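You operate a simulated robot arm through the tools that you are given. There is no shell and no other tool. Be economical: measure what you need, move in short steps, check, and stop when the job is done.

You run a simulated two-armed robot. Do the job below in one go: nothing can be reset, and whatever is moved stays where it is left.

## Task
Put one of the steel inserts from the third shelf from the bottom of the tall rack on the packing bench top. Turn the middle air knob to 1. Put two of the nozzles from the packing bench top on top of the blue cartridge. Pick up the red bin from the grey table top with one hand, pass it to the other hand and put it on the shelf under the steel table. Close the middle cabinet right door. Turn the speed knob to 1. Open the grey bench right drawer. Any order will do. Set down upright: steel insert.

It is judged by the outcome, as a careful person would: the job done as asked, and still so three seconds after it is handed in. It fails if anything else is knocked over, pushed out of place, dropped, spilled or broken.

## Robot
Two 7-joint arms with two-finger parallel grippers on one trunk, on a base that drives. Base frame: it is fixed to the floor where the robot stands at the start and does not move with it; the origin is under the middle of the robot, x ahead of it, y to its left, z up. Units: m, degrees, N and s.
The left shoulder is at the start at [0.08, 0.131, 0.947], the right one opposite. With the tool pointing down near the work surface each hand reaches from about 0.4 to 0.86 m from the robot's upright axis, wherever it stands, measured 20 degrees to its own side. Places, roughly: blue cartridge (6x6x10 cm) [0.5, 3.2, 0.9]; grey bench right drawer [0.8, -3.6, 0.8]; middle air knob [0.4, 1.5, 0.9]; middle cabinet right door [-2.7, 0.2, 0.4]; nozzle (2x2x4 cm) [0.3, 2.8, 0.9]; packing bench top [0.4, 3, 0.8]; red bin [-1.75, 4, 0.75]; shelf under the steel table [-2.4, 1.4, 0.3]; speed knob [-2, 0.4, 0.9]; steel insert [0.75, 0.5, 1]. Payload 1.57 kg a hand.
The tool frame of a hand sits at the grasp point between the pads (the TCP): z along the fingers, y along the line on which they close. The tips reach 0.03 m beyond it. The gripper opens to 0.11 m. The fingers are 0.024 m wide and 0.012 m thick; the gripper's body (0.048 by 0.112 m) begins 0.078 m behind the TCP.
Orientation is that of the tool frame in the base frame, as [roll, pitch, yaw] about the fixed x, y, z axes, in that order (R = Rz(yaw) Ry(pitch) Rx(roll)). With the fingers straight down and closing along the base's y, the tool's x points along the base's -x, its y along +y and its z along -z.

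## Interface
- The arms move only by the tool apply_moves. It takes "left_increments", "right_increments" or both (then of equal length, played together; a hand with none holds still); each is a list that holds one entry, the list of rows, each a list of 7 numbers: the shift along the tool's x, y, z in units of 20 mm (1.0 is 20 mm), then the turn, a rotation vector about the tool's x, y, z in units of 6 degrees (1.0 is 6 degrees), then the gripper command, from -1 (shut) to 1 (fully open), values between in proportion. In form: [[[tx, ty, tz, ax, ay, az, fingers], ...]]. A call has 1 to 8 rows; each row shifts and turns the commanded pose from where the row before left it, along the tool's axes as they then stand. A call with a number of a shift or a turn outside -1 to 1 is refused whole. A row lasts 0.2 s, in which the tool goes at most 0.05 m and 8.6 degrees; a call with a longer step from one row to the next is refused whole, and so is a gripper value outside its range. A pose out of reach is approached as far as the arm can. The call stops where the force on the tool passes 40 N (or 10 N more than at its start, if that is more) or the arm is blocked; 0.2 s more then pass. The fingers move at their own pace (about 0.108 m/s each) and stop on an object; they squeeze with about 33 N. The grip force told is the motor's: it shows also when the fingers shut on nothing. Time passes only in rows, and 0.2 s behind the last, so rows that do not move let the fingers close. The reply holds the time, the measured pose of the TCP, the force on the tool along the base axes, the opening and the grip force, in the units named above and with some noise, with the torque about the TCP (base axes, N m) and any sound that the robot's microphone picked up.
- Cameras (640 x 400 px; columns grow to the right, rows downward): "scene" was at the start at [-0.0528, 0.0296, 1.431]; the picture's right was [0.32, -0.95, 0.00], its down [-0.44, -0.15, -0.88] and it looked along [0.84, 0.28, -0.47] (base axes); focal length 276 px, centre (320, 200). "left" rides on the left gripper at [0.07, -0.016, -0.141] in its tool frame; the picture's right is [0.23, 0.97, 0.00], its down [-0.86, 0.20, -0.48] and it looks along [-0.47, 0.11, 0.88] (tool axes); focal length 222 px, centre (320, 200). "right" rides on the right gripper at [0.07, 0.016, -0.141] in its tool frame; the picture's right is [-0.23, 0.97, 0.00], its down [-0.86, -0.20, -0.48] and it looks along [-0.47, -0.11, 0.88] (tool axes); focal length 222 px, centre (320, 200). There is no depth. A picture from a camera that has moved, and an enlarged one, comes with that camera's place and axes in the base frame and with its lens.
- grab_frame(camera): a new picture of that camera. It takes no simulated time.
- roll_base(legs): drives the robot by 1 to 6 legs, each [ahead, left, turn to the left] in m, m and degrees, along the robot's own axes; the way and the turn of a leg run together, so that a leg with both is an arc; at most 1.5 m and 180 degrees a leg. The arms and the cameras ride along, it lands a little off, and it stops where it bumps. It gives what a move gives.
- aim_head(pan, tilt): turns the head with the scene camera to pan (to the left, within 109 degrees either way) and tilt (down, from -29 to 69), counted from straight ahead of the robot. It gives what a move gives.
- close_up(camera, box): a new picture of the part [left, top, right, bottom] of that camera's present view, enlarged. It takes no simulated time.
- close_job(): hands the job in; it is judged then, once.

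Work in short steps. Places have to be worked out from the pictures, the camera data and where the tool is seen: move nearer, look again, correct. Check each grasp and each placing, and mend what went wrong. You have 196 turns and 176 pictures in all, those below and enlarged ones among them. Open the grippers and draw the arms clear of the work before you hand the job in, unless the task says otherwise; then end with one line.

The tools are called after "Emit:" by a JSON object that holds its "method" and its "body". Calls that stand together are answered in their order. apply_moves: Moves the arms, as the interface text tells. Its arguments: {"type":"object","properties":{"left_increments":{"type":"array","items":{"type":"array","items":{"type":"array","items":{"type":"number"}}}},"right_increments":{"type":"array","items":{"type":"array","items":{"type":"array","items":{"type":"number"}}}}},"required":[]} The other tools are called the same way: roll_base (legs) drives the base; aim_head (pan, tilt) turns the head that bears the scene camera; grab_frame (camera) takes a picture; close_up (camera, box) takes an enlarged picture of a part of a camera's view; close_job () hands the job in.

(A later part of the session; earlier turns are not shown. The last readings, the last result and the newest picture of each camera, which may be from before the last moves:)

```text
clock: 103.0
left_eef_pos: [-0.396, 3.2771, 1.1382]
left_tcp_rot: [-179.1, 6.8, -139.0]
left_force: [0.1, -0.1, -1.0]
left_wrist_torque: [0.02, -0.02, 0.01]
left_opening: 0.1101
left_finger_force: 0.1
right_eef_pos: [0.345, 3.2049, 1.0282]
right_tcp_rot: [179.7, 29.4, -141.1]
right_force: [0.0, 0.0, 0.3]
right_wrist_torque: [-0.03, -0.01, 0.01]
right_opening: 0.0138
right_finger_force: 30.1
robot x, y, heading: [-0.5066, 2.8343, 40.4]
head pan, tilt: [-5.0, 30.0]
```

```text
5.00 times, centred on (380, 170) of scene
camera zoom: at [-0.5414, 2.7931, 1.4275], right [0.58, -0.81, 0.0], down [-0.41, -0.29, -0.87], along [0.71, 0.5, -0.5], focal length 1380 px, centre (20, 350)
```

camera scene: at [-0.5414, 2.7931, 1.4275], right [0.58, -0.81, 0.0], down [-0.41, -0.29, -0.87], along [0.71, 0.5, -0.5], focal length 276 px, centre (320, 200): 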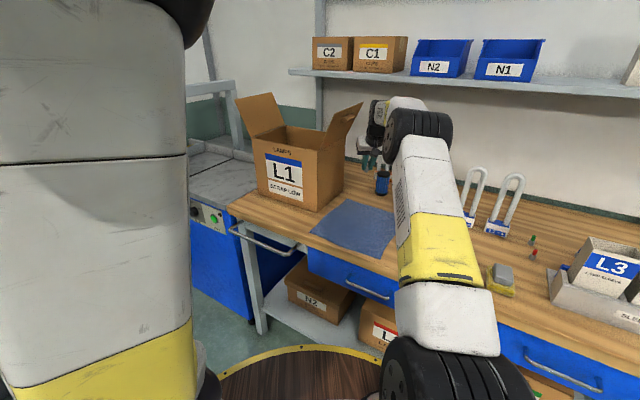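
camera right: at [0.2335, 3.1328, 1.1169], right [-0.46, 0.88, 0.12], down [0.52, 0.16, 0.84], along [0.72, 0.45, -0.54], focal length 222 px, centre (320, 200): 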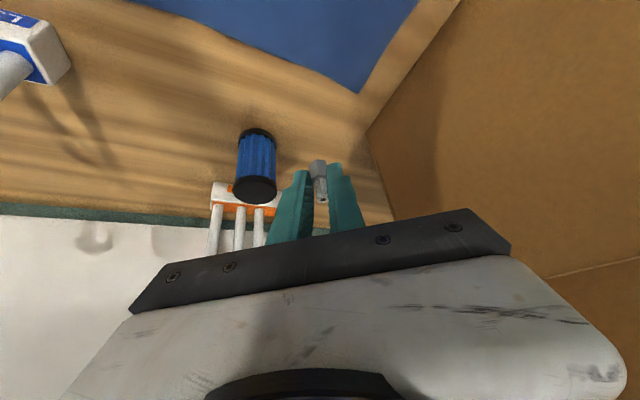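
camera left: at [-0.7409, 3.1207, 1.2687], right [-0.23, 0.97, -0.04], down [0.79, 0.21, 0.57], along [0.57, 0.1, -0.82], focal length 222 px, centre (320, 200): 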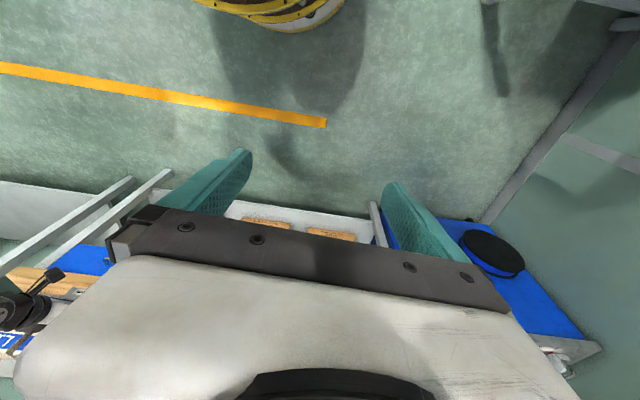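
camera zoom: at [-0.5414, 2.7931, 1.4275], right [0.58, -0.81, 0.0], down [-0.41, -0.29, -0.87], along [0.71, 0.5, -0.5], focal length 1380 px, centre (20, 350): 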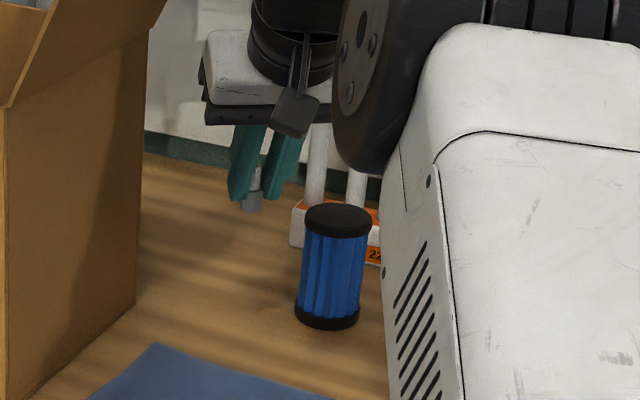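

The cartridge axis comes out at about [0.465, 3.184], top z 0.95. I drive so the held nozzle gets above its far half.

Emit:
{"method": "roll_base", "body": {"legs": [[0.083, -0.094, 0]]}}

Emit:
{"method": "close_up", "body": {"camera": "right", "box": [220, 90, 420, 215]}}

Emit:
{"method": "grab_frame", "body": {"camera": "scene"}}

```text
clock: 104.3
left_eef_pos: [-0.2711, 3.2593, 1.1377]
left_tcp_rot: [-179.1, 6.9, -139.0]
left_force: [0.0, -0.3, -0.5]
left_wrist_torque: [0.01, -0.02, -0.02]
left_opening: 0.1099
left_finger_force: 0.1
right_eef_pos: [0.4692, 3.1873, 1.0283]
right_tcp_rot: [179.7, 29.5, -141.1]
right_force: [-0.6, -0.3, -0.1]
right_wrist_torque: [-0.01, 0.03, -0.03]
right_opening: 0.0133
right_finger_force: 30.0
robot x, y, heading: [-0.3852, 2.8101, 40.6]
head pan, tilt: [-5.0, 30.0]
```

```text
3.20 times, centred on (320, 152) of right
camera zoom: at [0.3579, 3.1148, 1.1169], right [-0.46, 0.88, 0.12], down [0.52, 0.16, 0.84], along [0.72, 0.45, -0.54], focal length 711 px, centre (320, 352)
```

zoom: 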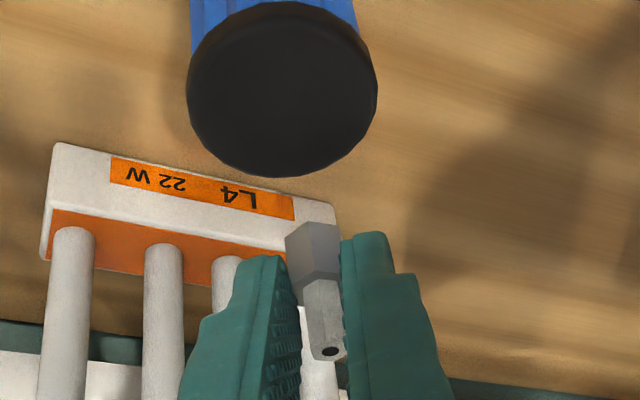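

```text
113 pictures are left
camera scene: at [-0.4171, 2.7753, 1.4275], right [0.58, -0.81, 0.0], down [-0.41, -0.29, -0.87], along [0.71, 0.5, -0.5], focal length 276 px, centre (320, 200)
```

scene: 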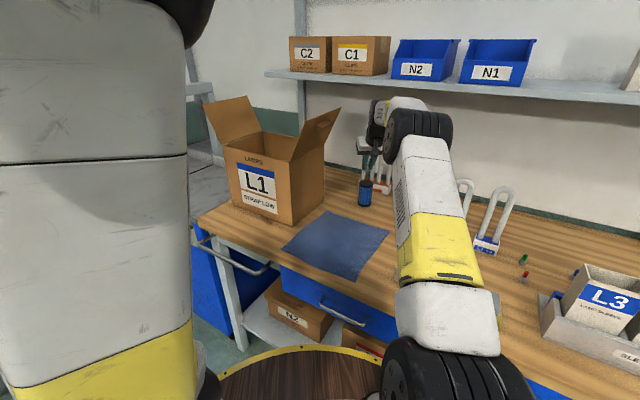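

The nozzle is right above the spot (within ~2 mm). I lower 3 cm, then creep.

Emit:
{"method": "apply_moves", "body": {"right_increments": [[[0.37, 0, 0.652, 0, 0, 0, -1], [0.37, -0.05, 0.652, 0, 0, 0, -1], [0.06, 0, 0.1, 0, 0, 0, -1], [0, 0, 0, 0, 0, 0, -1]]]}}

Emit:
{"method": "close_up", "body": {"camera": "right", "box": [220, 90, 420, 215]}}

Emit:
{"method": "close_up", "body": {"camera": "scene", "box": [320, 120, 440, 220]}}

```text
clock: 105.3
left_eef_pos: [-0.27, 3.259, 1.1379]
left_tcp_rot: [-179.1, 6.8, -138.9]
left_force: [0.5, 1.0, 0.3]
left_wrist_torque: [0.01, 0.02, 0.0]
left_opening: 0.11
left_finger_force: 0.1
right_eef_pos: [0.4696, 3.1845, 0.9952]
right_tcp_rot: [179.7, 29.4, -141.0]
right_force: [-0.4, -0.5, 1.0]
right_wrist_torque: [0.04, 0.0, 0.03]
right_opening: 0.0137
right_finger_force: 29.9
robot x, y, heading: [-0.3821, 2.812, 40.3]
head pan, tilt: [-5.0, 30.0]
```

```text
3.20 times, centred on (320, 152) of right
camera zoom: at [0.3584, 3.1138, 1.0843], right [-0.46, 0.88, 0.12], down [0.52, 0.16, 0.84], along [0.72, 0.45, -0.54], focal length 711 px, centre (320, 352)
```

zoom: 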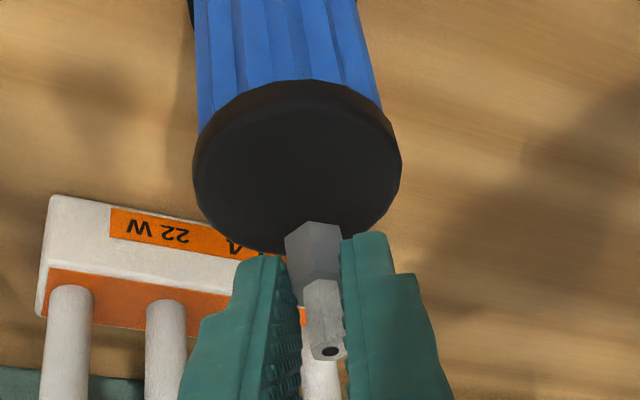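

```text
4.00 times, centred on (380, 170) of scene
camera zoom: at [-0.417, 2.7753, 1.4275], right [0.58, -0.81, 0.0], down [-0.41, -0.29, -0.87], along [0.71, 0.5, -0.5], focal length 1104 px, centre (80, 320)
```

zoom: 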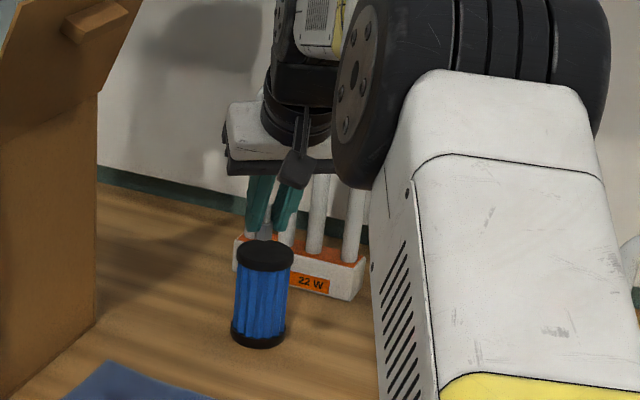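

Nozzle bottom sits ~1.5 cm beyond the top's centre, as wanted. I creep down to contact.

Emit:
{"method": "apply_moves", "body": {"right_increments": [[[0.13, 0, 0.04, 0, 0, 0, -1], [0.05, 0, 0.087, 0, 0, 0, -1], [0.037, 0, 0.065, 0, 0, 0, -1], [0, 0, 0, 0, 0, 0, -1]]]}}

Emit:
{"method": "close_up", "body": {"camera": "right", "box": [220, 90, 420, 215]}}

```text
clock: 106.3
left_eef_pos: [-0.2722, 3.2602, 1.1375]
left_tcp_rot: [-179.0, 6.8, -138.9]
left_force: [-0.3, 0.0, -0.4]
left_wrist_torque: [0.0, 0.02, 0.0]
left_opening: 0.1101
left_finger_force: 0.0
right_eef_pos: [0.4668, 3.1838, 0.991]
right_tcp_rot: [179.7, 29.5, -141.2]
right_force: [-0.4, -0.7, -0.1]
right_wrist_torque: [-0.01, -0.01, -0.04]
right_opening: 0.0137
right_finger_force: 30.3
robot x, y, heading: [-0.383, 2.8122, 40.4]
head pan, tilt: [-5.0, 30.0]
```

```text
3.20 times, centred on (320, 152) of right
camera zoom: at [0.3568, 3.1128, 1.0792], right [-0.46, 0.88, 0.12], down [0.52, 0.16, 0.84], along [0.72, 0.45, -0.54], focal length 711 px, centre (320, 352)
```

zoom: 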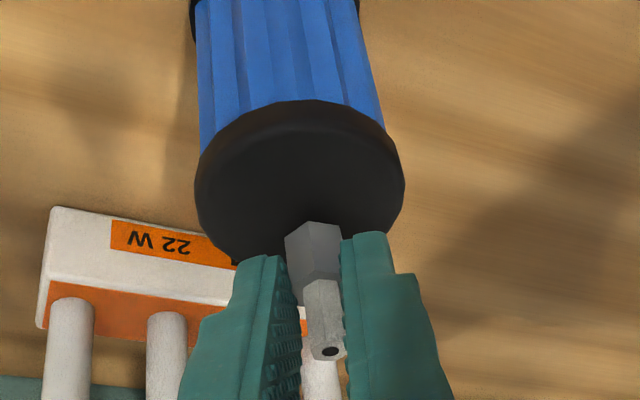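

Not touching yet. I go down further in 1.5 mm steps.

Emit:
{"method": "apply_moves", "body": {"right_increments": [[[0.037, 0, 0.065, 0, 0, 0, -1], [0.037, 0, 0.065, 0, 0, 0, -1], [0, 0, 0, 0, 0, 0, -1]]]}}

Emit:
{"method": "apply_moves", "body": {"right_increments": [[[0.037, 0, 0.065, 0, 0, 0, -1], [0.0, 0, 0.0, 0, 0, 0, -1], [0, 0, 0, 0, 0, 0, -1]]]}}

Emit:
{"method": "close_up", "body": {"camera": "right", "box": [220, 90, 420, 215]}}

```text
clock: 107.1
left_eef_pos: [-0.2723, 3.259, 1.1384]
left_tcp_rot: [-179.1, 6.8, -138.9]
left_force: [-0.4, -0.5, 0.1]
left_wrist_torque: [0.01, 0.02, 0.0]
left_opening: 0.1099
left_finger_force: 0.0
right_eef_pos: [0.4674, 3.185, 0.9865]
right_tcp_rot: [179.7, 29.5, -141.2]
right_force: [0.0, 0.0, -0.2]
right_wrist_torque: [0.05, -0.01, -0.02]
right_opening: 0.0134
right_finger_force: 30.5
robot x, y, heading: [-0.3856, 2.812, 40.3]
head pan, tilt: [-5.0, 30.0]
```

```text
clock: 107.9
left_eef_pos: [-0.2719, 3.2586, 1.1378]
left_tcp_rot: [-179.1, 6.7, -138.8]
left_force: [1.1, -0.1, 0.2]
left_wrist_torque: [0.01, -0.01, 0.02]
left_opening: 0.1101
left_finger_force: 0.1
right_eef_pos: [0.4684, 3.1844, 0.9859]
right_tcp_rot: [179.7, 29.5, -141.1]
right_force: [-0.1, 0.1, -0.6]
right_wrist_torque: [-0.03, -0.01, -0.02]
right_opening: 0.0135
right_finger_force: 30.5
robot x, y, heading: [-0.3846, 2.8151, 40.3]
head pan, tilt: [-5.0, 30.0]
```

```text
3.20 times, centred on (320, 152) of right
camera zoom: at [0.3571, 3.113, 1.0748], right [-0.46, 0.88, 0.12], down [0.52, 0.16, 0.84], along [0.72, 0.45, -0.54], focal length 711 px, centre (320, 352)
```

zoom: 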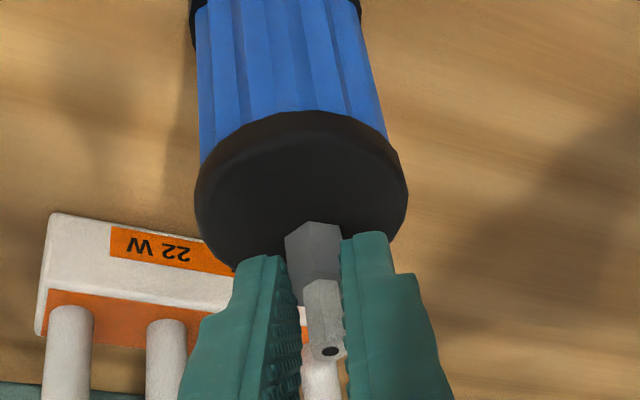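

Still free. I continue creeping in small steps to find the top.

Emit:
{"method": "apply_moves", "body": {"right_increments": [[[0.037, 0, 0.065, 0, 0, 0, -1], [0.037, 0, 0.065, 0, 0, 0, -1], [0, 0, 0, 0, 0, 0, -1]]]}}

Emit:
{"method": "apply_moves", "body": {"right_increments": [[[0.037, 0, 0.065, 0, 0, 0, -1], [0.037, 0, 0.065, 0, 0, 0, -1], [0, 0, 0, 0, 0, 0, -1]]]}}

Emit:
{"method": "close_up", "body": {"camera": "right", "box": [220, 90, 420, 215]}}

```text
clock: 108.7
left_eef_pos: [-0.2715, 3.2595, 1.1372]
left_tcp_rot: [-179.1, 6.8, -139.0]
left_force: [-0.1, -0.1, 0.7]
left_wrist_torque: [0.01, 0.0, -0.01]
left_opening: 0.1101
left_finger_force: 0.1
right_eef_pos: [0.4683, 3.1833, 0.9852]
right_tcp_rot: [179.8, 29.7, -141.1]
right_force: [-0.5, -1.0, 12.7]
right_wrist_torque: [0.06, -0.07, -0.03]
right_opening: 0.0138
right_finger_force: 29.8
robot x, y, heading: [-0.386, 2.8141, 40.2]
head pan, tilt: [-5.0, 30.0]
```

```text
clock: 109.5
left_eef_pos: [-0.2728, 3.259, 1.1377]
left_tcp_rot: [-179.2, 6.8, -138.9]
left_force: [-0.3, 0.1, -0.6]
left_wrist_torque: [-0.01, -0.01, 0.0]
left_opening: 0.11
left_finger_force: 0.0
right_eef_pos: [0.4683, 3.1856, 0.9818]
right_tcp_rot: [179.7, 29.7, -141.1]
right_force: [2.0, 0.9, 23.6]
right_wrist_torque: [0.25, -0.32, -0.01]
right_opening: 0.0138
right_finger_force: 30.4
robot x, y, heading: [-0.3854, 2.8126, 40.3]
head pan, tilt: [-5.0, 30.0]
```

```text
3.20 times, centred on (320, 152) of right
camera zoom: at [0.3569, 3.1133, 1.0705], right [-0.46, 0.88, 0.12], down [0.52, 0.16, 0.84], along [0.72, 0.45, -0.53], focal length 711 px, centre (320, 352)
```

zoom: 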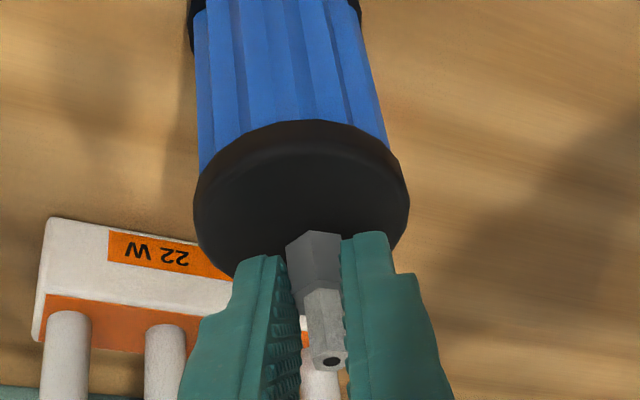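

Contact at nozzle bottom z≈0.945. I ease up 2 mm, open a little and rise.

Emit:
{"method": "apply_moves", "body": {"right_increments": [[[-0.07, 0, -0.13, 0, 0, 0, -1], [0, 0, 0, 0, 0, 0, -1], [0, 0, 0, 0, 0, 0, -0.3], [0, 0, 0, 0, 0, 0, -0.3], [0, 0, 0, 0, 0, 0, -0.3], [0, 0, -0.5, 0, 0, 0, -0.3], [0, 0, -1, 0, 0, 0, -0.3], [0, 0, -1, 0, 0, 0, -0.3]]]}}

Emit:
{"method": "close_up", "body": {"camera": "right", "box": [220, 90, 420, 215]}}

```text
clock: 111.3
left_eef_pos: [-0.2705, 3.2601, 1.1377]
left_tcp_rot: [-179.1, 6.8, -138.9]
left_force: [0.4, 0.5, -0.6]
left_wrist_torque: [-0.02, 0.03, -0.03]
left_opening: 0.1101
left_finger_force: 0.1
right_eef_pos: [0.4494, 3.1691, 1.0252]
right_tcp_rot: [179.7, 29.3, -141.1]
right_force: [1.2, 0.2, 0.3]
right_wrist_torque: [-0.04, 0.03, 0.01]
right_opening: 0.0384
right_finger_force: 0.1
robot x, y, heading: [-0.388, 2.8132, 40.1]
head pan, tilt: [-5.0, 30.0]
```

```text
3.20 times, centred on (320, 152) of right
camera zoom: at [0.3384, 3.0975, 1.1152], right [-0.46, 0.88, 0.12], down [0.52, 0.16, 0.84], along [0.72, 0.45, -0.54], focal length 711 px, centre (320, 352)
```

zoom: 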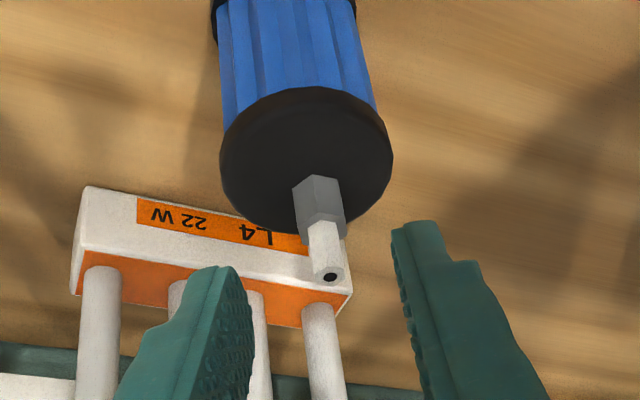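

The first nozzle stands on the cartridge. I retreat, turn to heading about -8°, and go for the red nozzle.

Emit:
{"method": "roll_base", "body": {"legs": [[-0.083, 0.094, 0], [-0.33, 0.277, 0], [0, 0, -48], [0.05, 0.255, 0], [0.2, 0, 0]]}}

Emit:
{"method": "grab_frame", "body": {"camera": "right"}}

Emit:
{"method": "grab_frame", "body": {"camera": "scene"}}

```text
clock: 119.6
left_eef_pos: [-0.253, 3.2677, 1.1386]
left_tcp_rot: [-179.1, 6.8, 173.6]
left_force: [-0.4, -0.1, 0.3]
left_wrist_torque: [-0.01, -0.02, 0.02]
left_opening: 0.11
left_finger_force: 0.0
right_eef_pos: [0.1669, 2.6777, 1.0272]
right_tcp_rot: [179.8, 29.5, 171.4]
right_force: [-0.2, -0.2, 0.4]
right_wrist_torque: [0.03, 0.0, -0.02]
right_opening: 0.0385
right_finger_force: 0.0
robot x, y, heading: [-0.6597, 3.0513, -6.8]
head pan, tilt: [-5.0, 30.0]
```

```text
106 pictures are left
camera right: at [0.0404, 2.711, 1.1154], right [0.34, 0.93, 0.12], down [0.47, -0.28, 0.84], along [0.81, -0.23, -0.54], focal length 222 px, centre (320, 200)
```

right: 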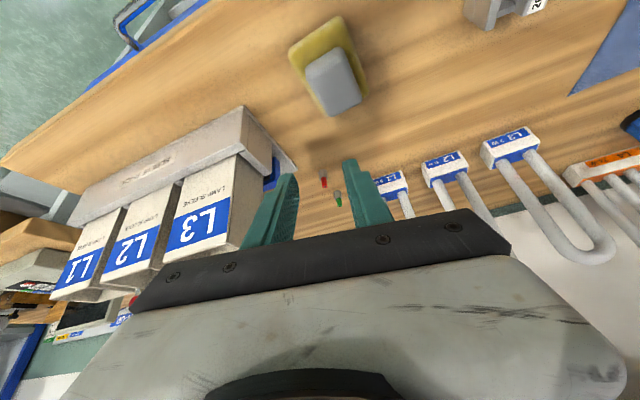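

```text
105 pictures are left
camera scene: at [-0.7087, 3.0511, 1.4275], right [-0.21, -0.98, 0.0], down [-0.49, 0.1, -0.87], along [0.85, -0.18, -0.5], focal length 276 px, centre (320, 200)
```

scene: 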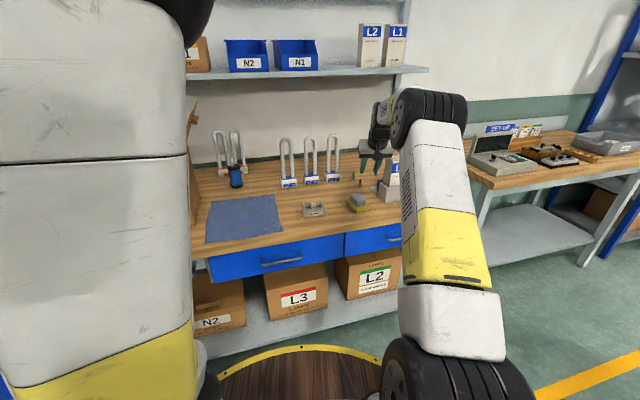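

Red nozzle at about [0.357, 2.634], close to the L3 sleeve box. I turn a bit more right so the hand body stays clear of that box, and come above the nozzle.

Emit:
{"method": "roll_base", "body": {"legs": [[0, 0.13, 0], [0, 0, -8], [0.2, 0, 0]]}}

Emit:
{"method": "grab_frame", "body": {"camera": "right"}}

Emit:
{"method": "grab_frame", "body": {"camera": "scene"}}

```text
clock: 122.7
left_eef_pos: [-0.0166, 3.2874, 1.1378]
left_tcp_rot: [-179.0, 6.7, 165.5]
left_force: [-1.2, 0.5, 0.4]
left_wrist_torque: [0.02, 0.0, 0.0]
left_opening: 0.1103
left_finger_force: 0.1
right_eef_pos: [0.3177, 2.6405, 1.027]
right_tcp_rot: [179.7, 29.5, 163.4]
right_force: [0.2, -0.1, -0.5]
right_wrist_torque: [-0.02, -0.01, 0.0]
right_opening: 0.0384
right_finger_force: 0.0
robot x, y, heading: [-0.4495, 3.1302, -15.2]
head pan, tilt: [-5.0, 30.0]
```

```text
104 pictures are left
camera right: at [0.1953, 2.6922, 1.1154], right [0.47, 0.88, 0.12], down [0.43, -0.34, 0.84], along [0.77, -0.34, -0.54], focal length 222 px, centre (320, 200)
```

right: 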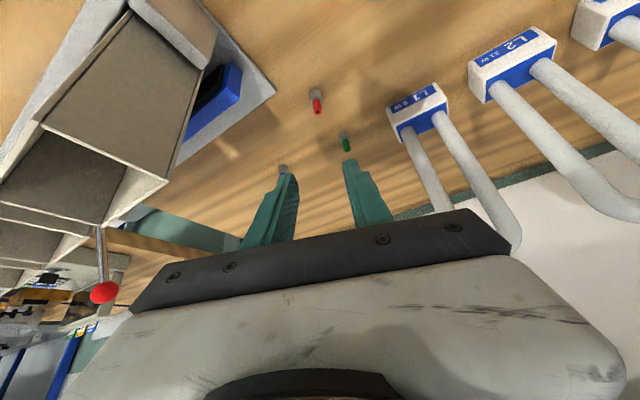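

```text
103 pictures are left
camera scene: at [-0.4983, 3.1349, 1.4275], right [-0.34, -0.94, 0.0], down [-0.47, 0.17, -0.87], along [0.81, -0.3, -0.5], focal length 276 px, centre (320, 200)
```

scene: 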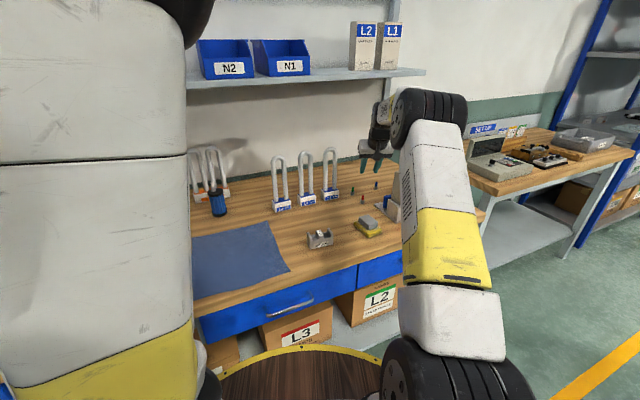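

Red nozzle refined to [0.3485, 2.6375]. I descend five of seven steps and look.

Emit:
{"method": "apply_moves", "body": {"right_increments": [[[0.357, 0.04, 0.93, 0, 0, 0, 0.0], [0.357, 0.04, 0.93, 0, 0, 0, 0.0], [0.357, 0.04, 0.93, 0, 0, 0, 0.0], [0.357, 0.04, 0.93, 0, 0, 0, 0.0], [0.357, 0.04, 0.93, 0, 0, 0, 0.0], [0, 0, 0, 0, 0, 0, 0.0]]]}}

Emit:
{"method": "grab_frame", "body": {"camera": "right"}}

```text
clock: 124.1
left_eef_pos: [-0.0154, 3.2864, 1.1379]
left_tcp_rot: [-179.1, 6.7, 165.5]
left_force: [-1.0, 1.0, 0.1]
left_wrist_torque: [-0.02, -0.04, 0.01]
left_opening: 0.1099
left_finger_force: 0.1
right_eef_pos: [0.3308, 2.6423, 0.9273]
right_tcp_rot: [179.6, 29.5, 163.3]
right_force: [-0.2, 0.2, -0.2]
right_wrist_torque: [0.02, -0.04, 0.01]
right_opening: 0.0548
right_finger_force: 0.0
robot x, y, heading: [-0.4458, 3.129, -15.3]
head pan, tilt: [-5.0, 30.0]
```

```text
102 pictures are left
camera right: at [0.211, 2.6927, 1.0165], right [0.47, 0.88, 0.12], down [0.43, -0.34, 0.84], along [0.77, -0.34, -0.54], focal length 222 px, centre (320, 200)
```

right: 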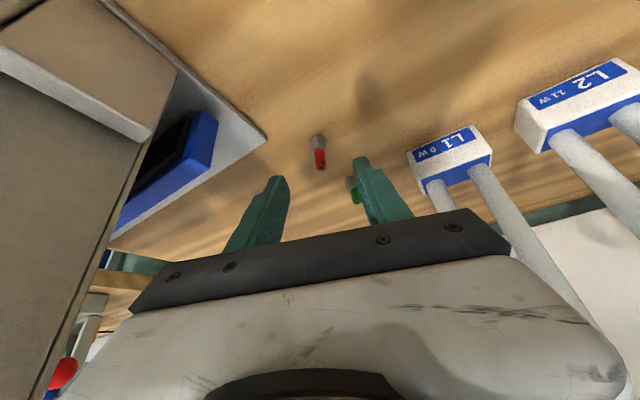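

Centred between the fingers. I lower the last 3.8 cm and close.

Emit:
{"method": "apply_moves", "body": {"right_increments": [[[0.26, 0, 0.945, 0, 0, 0, 0.0], [0.26, 0, 0.945, 0, 0, 0, 0.0], [0, 0, 0, 0, 0, 0, 0.0], [0, 0, 0, 0, 0, 0, -1], [0, 0, 0, 0, 0, 0, -1], [0, 0, 0, 0, 0, 0, -1]]]}}

Emit:
{"method": "grab_frame", "body": {"camera": "right"}}

```text
clock: 125.5
left_eef_pos: [-0.0162, 3.2872, 1.1378]
left_tcp_rot: [-179.1, 6.8, 165.6]
left_force: [-0.2, -0.2, 0.7]
left_wrist_torque: [0.03, -0.02, 0.02]
left_opening: 0.11
left_finger_force: 0.1
right_eef_pos: [0.3406, 2.6395, 0.8906]
right_tcp_rot: [179.7, 29.5, 163.3]
right_force: [0.7, 0.0, 1.9]
right_wrist_torque: [-0.02, -0.06, 0.0]
right_opening: 0.0138
right_finger_force: 30.3
robot x, y, heading: [-0.4474, 3.1325, -15.3]
head pan, tilt: [-5.0, 30.0]
```

```text
101 pictures are left
camera right: at [0.2206, 2.6897, 0.979], right [0.47, 0.88, 0.12], down [0.43, -0.34, 0.84], along [0.77, -0.34, -0.54], focal length 222 px, centre (320, 200)
```

right: 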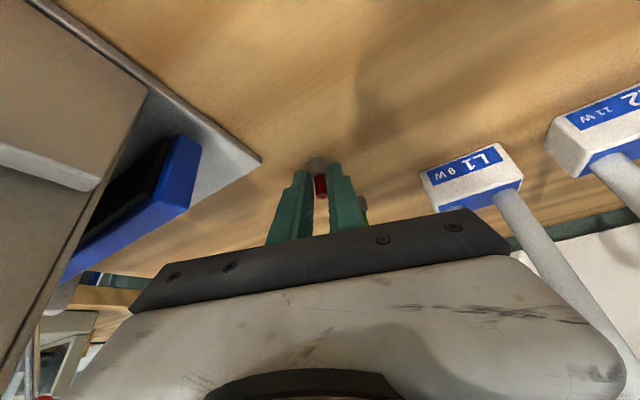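

Gripped the red nozzle. I lift it 15 cm, back away, and drive to the cartridge at heading 40° again.

Emit:
{"method": "apply_moves", "body": {"right_increments": [[[-0.492, 0, -0.87, 0, 0, 0, -1], [-0.492, 0, -0.87, 0, 0, 0, -1], [-0.492, 0, -0.87, 0, 0, 0, -1], [-0.492, 0, -0.87, 0, 0, 0, -1], [-0.492, 0, -0.87, 0, 0, 0, -1], [-0.492, 0, -0.87, 0, 0, 0, -1], [-0.492, 0, -0.87, 0, 0, 0, -1], [-0.246, 0, -0.435, 0, 0, 0, -1]]]}}

Emit:
{"method": "roll_base", "body": {"legs": [[-0.45, 0, 0]]}}

```text
clock: 127.3
left_eef_pos: [-0.0163, 3.2869, 1.1371]
left_tcp_rot: [-179.2, 6.8, 165.5]
left_force: [-0.3, 0.1, 0.0]
left_wrist_torque: [0.01, 0.02, -0.01]
left_opening: 0.1098
left_finger_force: 0.1
right_eef_pos: [0.3404, 2.6394, 1.0382]
right_tcp_rot: [179.7, 29.5, 163.3]
right_force: [0.2, 1.0, -0.6]
right_wrist_torque: [-0.01, 0.01, 0.01]
right_opening: 0.0135
right_finger_force: 29.9
robot x, y, heading: [-0.453, 3.1286, -15.1]
head pan, tilt: [-5.0, 30.0]
```

```text
clock: 130.0
left_eef_pos: [-0.4516, 3.4065, 1.1374]
left_tcp_rot: [-179.0, 6.9, 165.7]
left_force: [-0.6, -0.3, -0.6]
left_wrist_torque: [-0.01, -0.02, -0.03]
left_opening: 0.11
left_finger_force: 0.0
right_eef_pos: [-0.0939, 2.7584, 1.039]
right_tcp_rot: [179.7, 29.5, 163.3]
right_force: [0.5, -0.3, -0.8]
right_wrist_torque: [0.01, 0.0, -0.03]
right_opening: 0.0135
right_finger_force: 30.2
robot x, y, heading: [-0.8872, 3.2428, -14.9]
head pan, tilt: [-5.0, 30.0]
```

I drive: strafe right, turn 55° left, then advance to short of the cartridge.

Emit:
{"method": "roll_base", "body": {"legs": [[0.115, -0.428, 0], [0, 0, 55], [0.281, -0.236, 0]]}}

Emit:
{"method": "close_up", "body": {"camera": "right", "box": [200, 90, 400, 215]}}

```text
clock: 137.1
left_eef_pos: [-0.4012, 3.2449, 1.1382]
left_tcp_rot: [-179.1, 6.8, -139.2]
left_force: [0.0, -0.1, -0.3]
left_wrist_torque: [0.01, -0.01, -0.02]
left_opening: 0.1104
left_finger_force: 0.0
right_eef_pos: [0.3347, 3.1688, 1.0388]
right_tcp_rot: [179.7, 29.5, -141.4]
right_force: [-0.1, 0.0, -0.3]
right_wrist_torque: [-0.04, 0.02, 0.0]
right_opening: 0.0137
right_finger_force: 30.8
robot x, y, heading: [-0.5159, 2.8029, 40.2]
head pan, tilt: [-5.0, 30.0]
```

```text
3.20 times, centred on (300, 152) of right
camera zoom: at [0.2224, 3.098, 1.1284], right [-0.45, 0.88, 0.12], down [0.52, 0.16, 0.84], along [0.72, 0.44, -0.54], focal length 711 px, centre (384, 352)
```

zoom: 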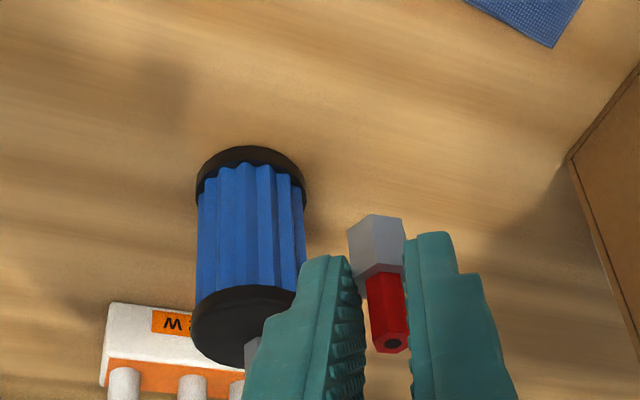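

Nozzle 1 still stands. I make the final approach 11 cm in +x.

Emit:
{"method": "roll_base", "body": {"legs": [[0.087, -0.0736, 0]]}}

Emit:
{"method": "close_up", "body": {"camera": "right", "box": [220, 90, 420, 215]}}

```text
clock: 138.3
left_eef_pos: [-0.2887, 3.2455, 1.1371]
left_tcp_rot: [-179.1, 6.7, -139.3]
left_force: [0.4, -0.5, 0.2]
left_wrist_torque: [-0.02, 0.01, -0.01]
left_opening: 0.11
left_finger_force: 0.1
right_eef_pos: [0.4483, 3.1692, 1.04]
right_tcp_rot: [179.7, 29.5, -141.4]
right_force: [0.2, 0.0, -0.2]
right_wrist_torque: [0.01, 0.01, 0.05]
right_opening: 0.0137
right_finger_force: 30.3
robot x, y, heading: [-0.4053, 2.8016, 40.4]
head pan, tilt: [-5.0, 30.0]
```

```text
3.20 times, centred on (320, 152) of right
camera zoom: at [0.3369, 3.0978, 1.1284], right [-0.45, 0.88, 0.12], down [0.52, 0.16, 0.84], along [0.72, 0.44, -0.54], focal length 711 px, centre (320, 352)
```

zoom: 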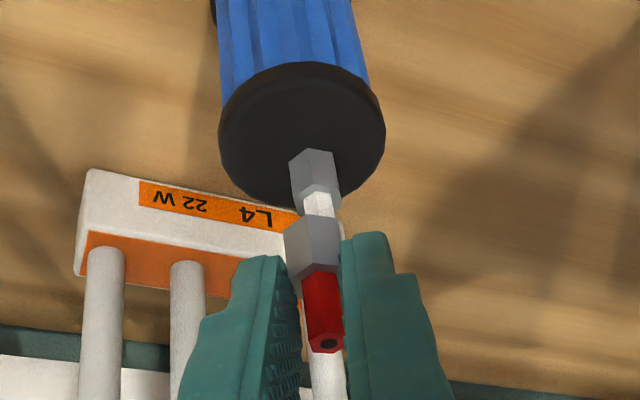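

Held nozzle is ~1.6 cm before the centre, nozzle 1 ~1.2 cm beyond it: good spacing. I lower 4.5 cm and look.

Emit:
{"method": "apply_moves", "body": {"right_increments": [[[0.37, 0, 0.652, 0, 0, 0, -1], [0.37, 0, 0.652, 0, 0, 0, -1], [0.37, -0.04, 0.652, 0, 0, 0, -1], [0, 0, 0, 0, 0, 0, -1]]]}}

Emit:
{"method": "close_up", "body": {"camera": "right", "box": [220, 90, 420, 215]}}

Emit:
{"method": "close_up", "body": {"camera": "scene", "box": [320, 120, 440, 220]}}

```text
clock: 139.3
left_eef_pos: [-0.287, 3.2454, 1.1364]
left_tcp_rot: [-179.1, 6.8, -139.3]
left_force: [0.9, -0.1, -0.2]
left_wrist_torque: [-0.03, 0.03, 0.0]
left_opening: 0.1097
left_finger_force: 0.0
right_eef_pos: [0.4485, 3.1682, 0.9932]
right_tcp_rot: [179.6, 29.5, -141.3]
right_force: [0.0, -0.5, -0.8]
right_wrist_torque: [0.04, 0.02, -0.01]
right_opening: 0.0133
right_finger_force: 29.9
robot x, y, heading: [-0.4062, 2.8003, 40.1]
head pan, tilt: [-5.0, 30.0]
```

```text
3.20 times, centred on (320, 152) of right
camera zoom: at [0.3373, 3.0972, 1.0829], right [-0.45, 0.88, 0.12], down [0.52, 0.16, 0.84], along [0.72, 0.44, -0.54], focal length 711 px, centre (320, 352)
```

zoom: 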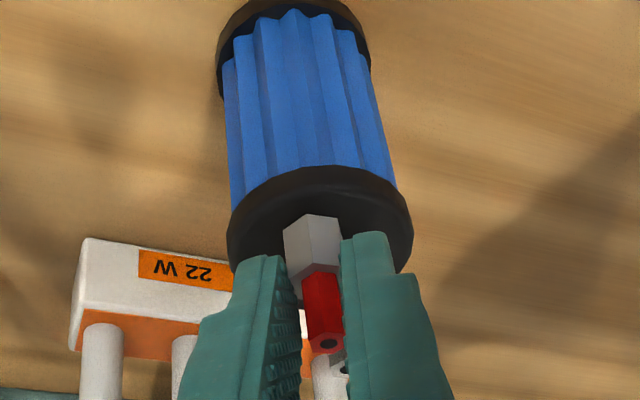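

```text
4.00 times, centred on (380, 170) of scene
camera zoom: at [-0.4363, 2.7616, 1.4275], right [0.57, -0.82, 0.0], down [-0.41, -0.29, -0.87], along [0.71, 0.5, -0.5], focal length 1104 px, centre (80, 320)
```

zoom: 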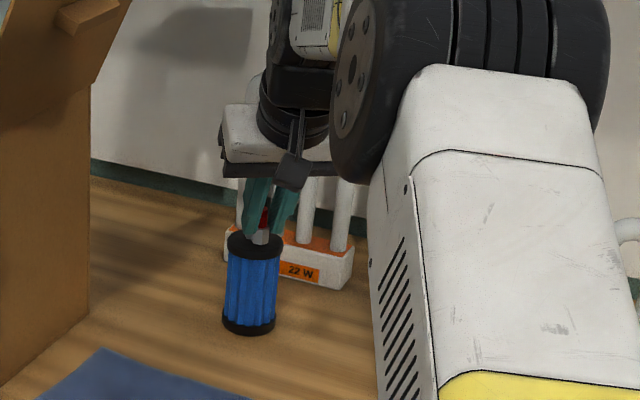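

Aligned. I creep down 6 mm.

Emit:
{"method": "apply_moves", "body": {"right_increments": [[[0.037, 0, 0.065, 0, 0, 0, -1], [0.037, 0, 0.065, 0, 0, 0, -1], [0.037, 0, 0.065, 0, 0, 0, -1], [0, 0, 0, 0, 0, 0, -1]]]}}

Emit:
{"method": "apply_moves", "body": {"right_increments": [[[0.037, 0, 0.065, 0, 0, 0, -1], [0.037, 0, 0.065, 0, 0, 0, -1], [0, 0, 0, 0, 0, 0, -1]]]}}

```text
clock: 140.3
left_eef_pos: [-0.2877, 3.2455, 1.1377]
left_tcp_rot: [-179.2, 6.8, -139.3]
left_force: [0.1, -0.3, 0.4]
left_wrist_torque: [0.0, -0.04, 0.0]
left_opening: 0.11
left_finger_force: 0.1
right_eef_pos: [0.4488, 3.1676, 0.9902]
right_tcp_rot: [179.7, 29.6, -141.4]
right_force: [1.3, 0.6, 0.2]
right_wrist_torque: [0.03, -0.02, 0.01]
right_opening: 0.0136
right_finger_force: 30.4
robot x, y, heading: [-0.4003, 2.7977, 40.1]
head pan, tilt: [-5.0, 30.0]
```

```text
clock: 141.1
left_eef_pos: [-0.2872, 3.2448, 1.1379]
left_tcp_rot: [-179.1, 6.8, -139.2]
left_force: [0.1, 0.1, -0.4]
left_wrist_torque: [0.03, 0.02, 0.02]
left_opening: 0.11
left_finger_force: 0.1
right_eef_pos: [0.449, 3.1676, 0.9875]
right_tcp_rot: [179.8, 29.5, -141.4]
right_force: [-0.4, -0.5, 2.0]
right_wrist_torque: [0.04, 0.01, 0.01]
right_opening: 0.0136
right_finger_force: 30.4
robot x, y, heading: [-0.4063, 2.7969, 40.2]
head pan, tilt: [-5.0, 30.0]
```

One more small step to make contact.

Emit:
{"method": "apply_moves", "body": {"right_increments": [[[0.037, 0, 0.065, 0, 0, 0, -1], [0, 0, 0, 0, 0, 0, -1]]]}}

Emit:
{"method": "close_up", "body": {"camera": "right", "box": [220, 90, 420, 215]}}

```text
clock: 141.7
left_eef_pos: [-0.2873, 3.244, 1.138]
left_tcp_rot: [-179.2, 6.8, -139.3]
left_force: [-1.5, -0.3, 0.8]
left_wrist_torque: [0.02, 0.0, -0.03]
left_opening: 0.1099
left_finger_force: 0.1
right_eef_pos: [0.4488, 3.1688, 0.9872]
right_tcp_rot: [179.7, 29.6, -141.4]
right_force: [-0.5, -0.9, 7.6]
right_wrist_torque: [0.06, -0.04, -0.01]
right_opening: 0.0135
right_finger_force: 30.8
robot x, y, heading: [-0.4069, 2.7996, 40.1]
head pan, tilt: [-5.0, 30.0]
```

```text
3.20 times, centred on (320, 152) of right
camera zoom: at [0.3371, 3.0973, 1.0755], right [-0.45, 0.88, 0.12], down [0.52, 0.16, 0.84], along [0.72, 0.44, -0.53], focal length 711 px, centre (320, 352)
```

zoom: 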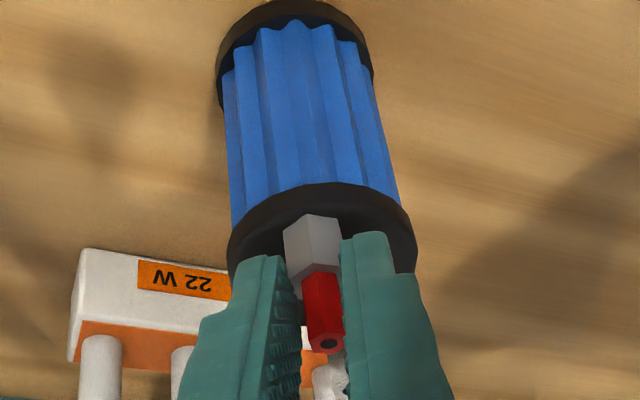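

Contact (7.6 N). I ease off, open to 4 cm and withdraw.

Emit:
{"method": "apply_moves", "body": {"right_increments": [[[-0.02, 0, -0.035, 0, 0, 0, -1], [0, 0, 0, 0, 0, 0, -0.4], [0, 0, 0, 0, 0, 0, -0.4], [0, 0, 0, 0, 0, 0, -0.4], [0, 0, -0.5, 0, 0, 0, -0.4], [0, 0, -1, 0, 0, 0, -0.4], [0, 0, -1, 0, 0, 0, -0.4], [0, 0, -1, 0, 0, 0, -0.4]]]}}

Emit:
{"method": "close_up", "body": {"camera": "right", "box": [220, 90, 420, 215]}}

Emit:
{"method": "roll_base", "body": {"legs": [[-0.087, 0.0736, 0], [-0.38, 0.32, 0]]}}

Emit:
{"method": "close_up", "body": {"camera": "scene", "box": [240, 110, 480, 260]}}

```text
clock: 143.5
left_eef_pos: [-0.2881, 3.2449, 1.1384]
left_tcp_rot: [-179.1, 6.8, -139.2]
left_force: [-0.9, 0.2, 0.0]
left_wrist_torque: [0.0, 0.01, 0.02]
left_opening: 0.1098
left_finger_force: 0.0
right_eef_pos: [0.4232, 3.1473, 1.0471]
right_tcp_rot: [179.6, 29.5, -141.3]
right_force: [-0.3, -0.1, -0.1]
right_wrist_torque: [0.02, -0.04, -0.02]
right_opening: 0.033
right_finger_force: 0.0
robot x, y, heading: [-0.399, 2.7999, 40.1]
head pan, tilt: [-5.0, 30.0]
```

```text
3.20 times, centred on (320, 152) of right
camera zoom: at [0.3106, 3.076, 1.1365], right [-0.45, 0.88, 0.12], down [0.52, 0.16, 0.84], along [0.72, 0.44, -0.54], focal length 711 px, centre (320, 352)
```

zoom: 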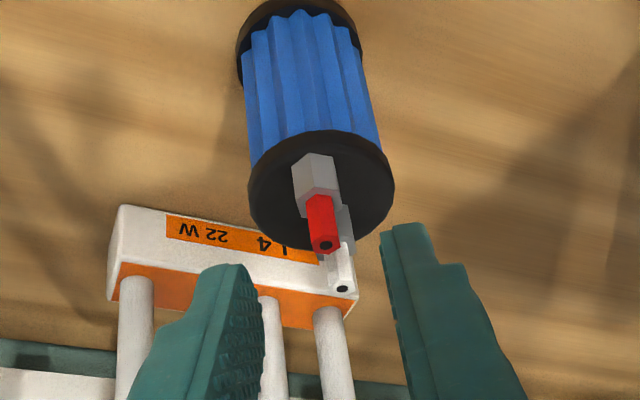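

```text
clock: 147.3
left_eef_pos: [-0.9, 3.2459, 1.1377]
left_tcp_rot: [-179.1, 6.8, -139.2]
left_force: [-0.4, -0.5, -0.6]
left_wrist_torque: [0.03, -0.01, 0.0]
left_opening: 0.1099
left_finger_force: 0.1
right_eef_pos: [-0.1913, 3.1478, 1.0467]
right_tcp_rot: [179.7, 29.4, -141.4]
right_force: [-0.1, -0.2, 0.2]
right_wrist_torque: [0.0, 0.0, 0.01]
right_opening: 0.0327
right_finger_force: 0.1
robot x, y, heading: [-1.0174, 2.8053, 40.1]
head pan, tilt: [-5.0, 30.0]
```

```text
2.67 times, centred on (360, 185) of scene
camera zoom: at [-1.0498, 2.7628, 1.4275], right [0.57, -0.82, 0.0], down [-0.41, -0.29, -0.87], along [0.71, 0.5, -0.5], focal length 736 px, centre (213, 240)
```

zoom: 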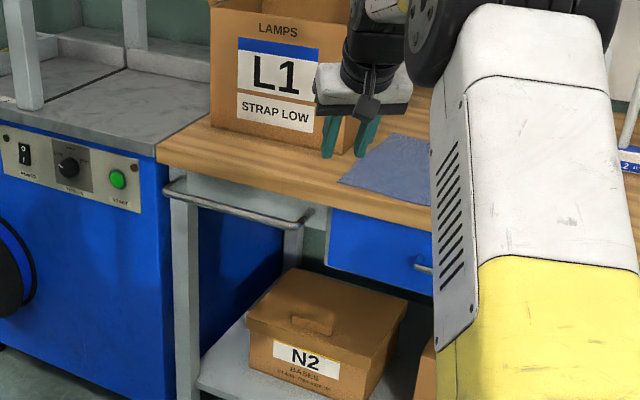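

Both nozzles stand on the cartridge. Now the red bin: I turn to face +y and move over toward the grey table.

Emit:
{"method": "roll_base", "body": {"legs": [[0, 0, 50], [0.05, 0.6, 0]]}}

Emit:
{"method": "aim_head", "body": {"pan": 0, "tilt": 25}}

Emit:
{"method": "grab_frame", "body": {"camera": "scene"}}

```text
clock: 153.0
left_eef_pos: [-1.8909, 3.2224, 1.1376]
left_tcp_rot: [-179.0, 6.9, -89.0]
left_force: [-0.2, 0.4, 0.5]
left_wrist_torque: [0.01, 0.01, 0.0]
left_opening: 0.1098
left_finger_force: 0.0
right_eef_pos: [-1.363, 3.7064, 1.0464]
right_tcp_rot: [179.7, 29.4, -91.1]
right_force: [0.0, -0.2, -0.2]
right_wrist_torque: [0.0, 0.03, 0.0]
right_opening: 0.0328
right_finger_force: 0.0
robot x, y, heading: [-1.624, 2.845, 90.4]
head pan, tilt: [-5.0, 30.0]
```

```text
clock: 153.6
left_eef_pos: [-1.8919, 3.2237, 1.1373]
left_tcp_rot: [-179.1, 6.8, -88.9]
left_force: [-0.3, 0.4, 0.4]
left_wrist_torque: [0.0, 0.01, -0.02]
left_opening: 0.1101
left_finger_force: 0.2
right_eef_pos: [-1.3632, 3.7062, 1.0467]
right_tcp_rot: [179.8, 29.5, -91.1]
right_force: [-0.1, -0.4, -0.5]
right_wrist_torque: [-0.01, -0.01, -0.02]
right_opening: 0.033
right_finger_force: 0.1
robot x, y, heading: [-1.6261, 2.8479, 90.6]
head pan, tilt: [0.0, 25.0]
```

```text
93 pictures are left
camera scene: at [-1.6226, 2.8005, 1.4354], right [1.0, 0.01, 0.0], down [0.0, -0.42, -0.91], along [-0.01, 0.91, -0.42], focal length 276 px, centre (320, 200)
```

scene: 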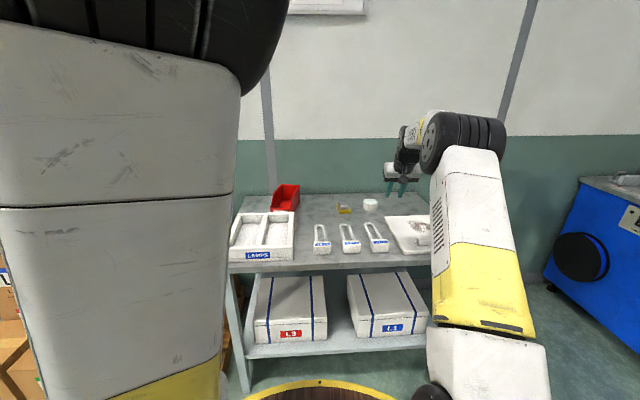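

The red bin is at the back-left of the grey table. I enlarge it.

Emit:
{"method": "close_up", "body": {"camera": "scene", "box": [220, 170, 400, 270]}}

```text
3.56 times, centred on (310, 220) of scene
camera zoom: at [-1.6226, 2.8005, 1.4354], right [1.0, 0.01, 0.0], down [0.0, -0.42, -0.91], along [-0.01, 0.91, -0.42], focal length 981 px, centre (356, 129)
```

zoom: 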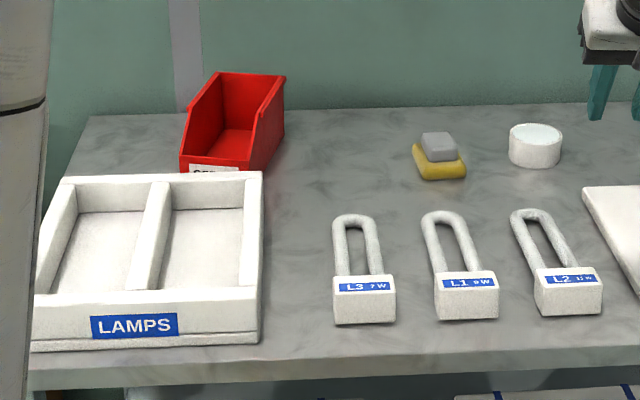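

I need depth; the right wrist camera gives a second view.

Emit:
{"method": "grab_frame", "body": {"camera": "right"}}

```text
91 pictures are left
camera right: at [-1.3816, 3.5741, 1.1364], right [-0.97, 0.21, 0.12], down [0.21, 0.51, 0.84], along [0.12, 0.84, -0.54], focal length 222 px, centre (320, 200)
```

right: 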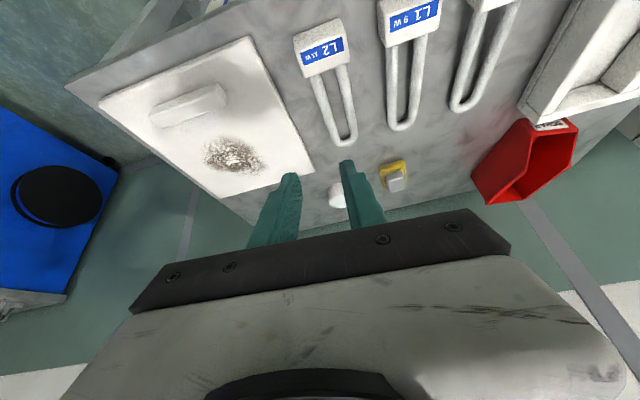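

Triangulated: bin spans x -1.85…-1.74, y 4.0…4.16, top about z 0.89 at the back, table z≈0.77. I'll pinch its right side wall with the right hand; first move over and look.

Emit:
{"method": "roll_base", "body": {"legs": [[0, 0.382, 0], [0.3, 0, 0]]}}

Emit:
{"method": "grab_frame", "body": {"camera": "right"}}

Emit:
{"method": "grab_frame", "body": {"camera": "scene"}}

```text
clock: 157.7
left_eef_pos: [-2.2745, 3.5226, 1.1381]
left_tcp_rot: [-179.0, 6.8, -88.8]
left_force: [-0.3, -0.3, -0.8]
left_wrist_torque: [0.0, 0.01, 0.0]
left_opening: 0.1103
left_finger_force: 0.1
right_eef_pos: [-1.7458, 4.0055, 1.047]
right_tcp_rot: [179.6, 29.5, -91.1]
right_force: [0.1, 0.4, -0.4]
right_wrist_torque: [-0.02, 0.0, 0.02]
right_opening: 0.033
right_finger_force: 0.1
robot x, y, heading: [-2.0085, 3.1471, 90.4]
head pan, tilt: [0.0, 25.0]
```

```text
90 pictures are left
camera right: at [-1.7638, 3.8744, 1.1363], right [-0.97, 0.21, 0.12], down [0.21, 0.51, 0.84], along [0.12, 0.84, -0.54], focal length 222 px, centre (320, 200)
```

right: 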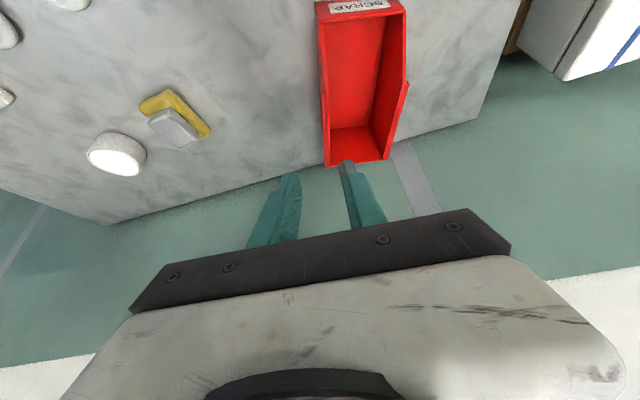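

```text
89 pictures are left
camera scene: at [-2.0051, 3.1008, 1.4355], right [1.0, 0.01, 0.0], down [0.0, -0.42, -0.91], along [-0.01, 0.91, -0.42], focal length 276 px, centre (320, 200)
```

scene: 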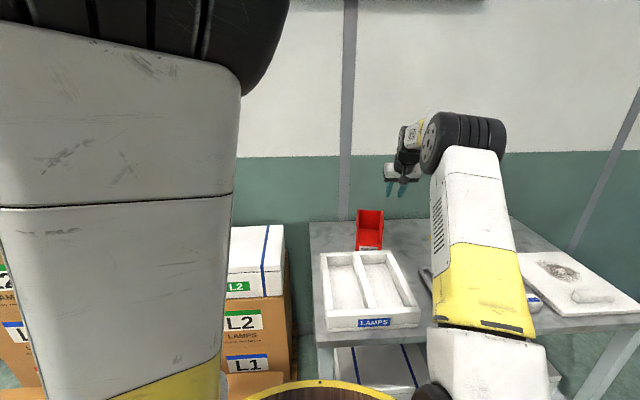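

The bin is yawed about 10° (heading ≈80°). I turn the robot by -9° and bring the hand over the right wall near its back.

Emit:
{"method": "roll_base", "body": {"legs": [[0, 0, -9], [0.143, 0.158, 0]]}}

Emit:
{"method": "grab_frame", "body": {"camera": "right"}}

```text
clock: 159.9
left_eef_pos: [-2.2765, 3.643, 1.1388]
left_tcp_rot: [-179.1, 6.8, -100.0]
left_force: [-0.1, 0.4, 0.0]
left_wrist_torque: [-0.02, 0.0, -0.02]
left_opening: 0.1101
left_finger_force: 0.1
right_eef_pos: [-1.6638, 4.0131, 1.047]
right_tcp_rot: [179.8, 29.6, -102.2]
right_force: [-0.4, 0.1, 0.2]
right_wrist_torque: [-0.01, 0.02, 0.0]
right_opening: 0.033
right_finger_force: 0.1
robot x, y, heading: [-2.0834, 3.2238, 79.4]
head pan, tilt: [0.0, 25.0]
stopped in leg 2: the robot was blocked; the commanded pose is now the measured one
```

```text
88 pictures are left
camera right: at [-1.706, 3.8875, 1.1371], right [-0.91, 0.4, 0.12], down [0.3, 0.45, 0.84], along [0.28, 0.8, -0.53], focal length 222 px, centre (320, 200)
```

right: 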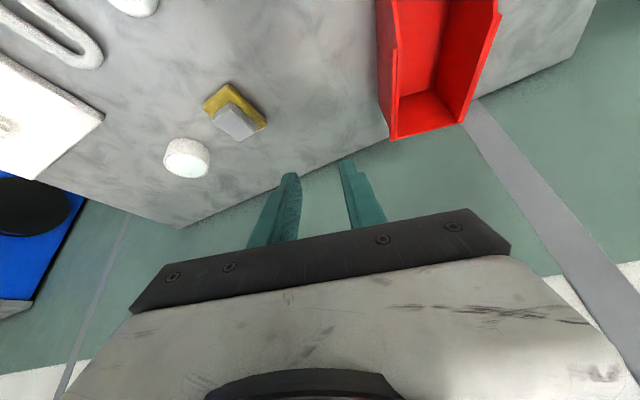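

The base bumped something on its left (likely the pallet). I back off slightly to the right and look there.

Emit:
{"method": "roll_base", "body": {"legs": [[-0.03, -0.04, 0]]}}

Emit:
{"method": "aim_head", "body": {"pan": 35, "tilt": 50}}

Emit:
{"method": "grab_frame", "body": {"camera": "scene"}}

Emit:
{"method": "grab_frame", "body": {"camera": "left"}}

```text
clock: 160.8
left_eef_pos: [-2.2426, 3.6046, 1.1371]
left_tcp_rot: [-179.2, 6.8, -99.9]
left_force: [-0.2, -0.4, -0.3]
left_wrist_torque: [-0.03, 0.01, 0.0]
left_opening: 0.1101
left_finger_force: 0.0
right_eef_pos: [-1.6296, 3.9769, 1.0481]
right_tcp_rot: [179.8, 29.5, -102.3]
right_force: [1.0, 0.3, -0.5]
right_wrist_torque: [0.01, 0.01, 0.0]
right_opening: 0.0333
right_finger_force: 0.2
robot x, y, heading: [-2.0534, 3.1822, 79.3]
head pan, tilt: [0.0, 25.0]
```

```text
clock: 161.9
left_eef_pos: [-2.2427, 3.6041, 1.1393]
left_tcp_rot: [-179.2, 6.8, -100.0]
left_force: [0.0, 0.8, 0.7]
left_wrist_torque: [0.03, -0.01, 0.01]
left_opening: 0.11
left_finger_force: 0.1
right_eef_pos: [-1.6302, 3.9765, 1.0472]
right_tcp_rot: [179.7, 29.5, -102.3]
right_force: [-0.4, 0.3, -0.9]
right_wrist_torque: [0.01, 0.02, 0.0]
right_opening: 0.0332
right_finger_force: 0.0
robot x, y, heading: [-2.0539, 3.187, 79.2]
head pan, tilt: [35.0, 50.0]
```

```text
87 pictures are left
camera scene: at [-2.1085, 3.1188, 1.398], right [0.91, 0.41, 0.0], down [0.31, -0.7, -0.64], along [-0.26, 0.59, -0.77], focal length 276 px, centre (320, 200)
```

scene: 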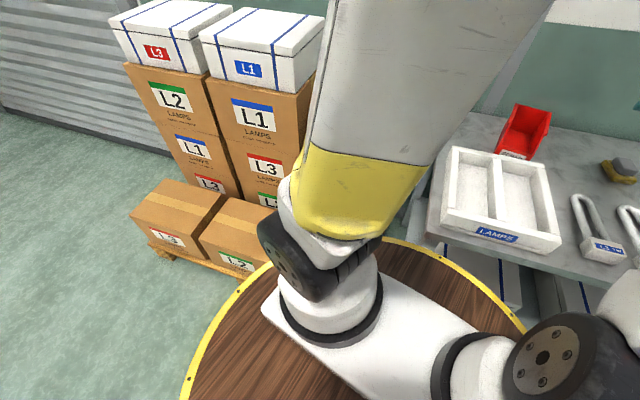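

```text
86 pictures are left
camera left: at [-2.2427, 3.5179, 1.2689], right [-1.0, -0.05, -0.04], down [-0.07, 0.82, 0.57], along [0.0, 0.57, -0.82], focal length 222 px, centre (320, 200)
```

left: 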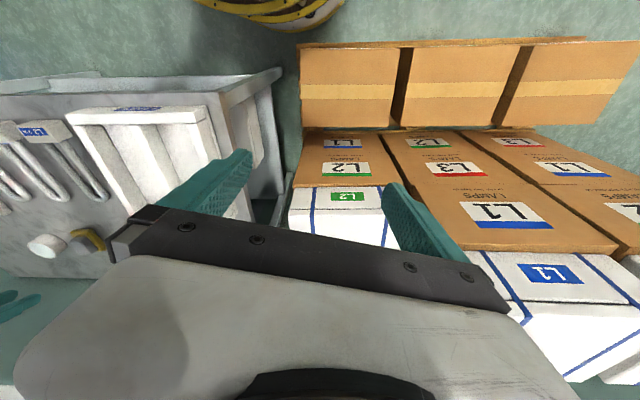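

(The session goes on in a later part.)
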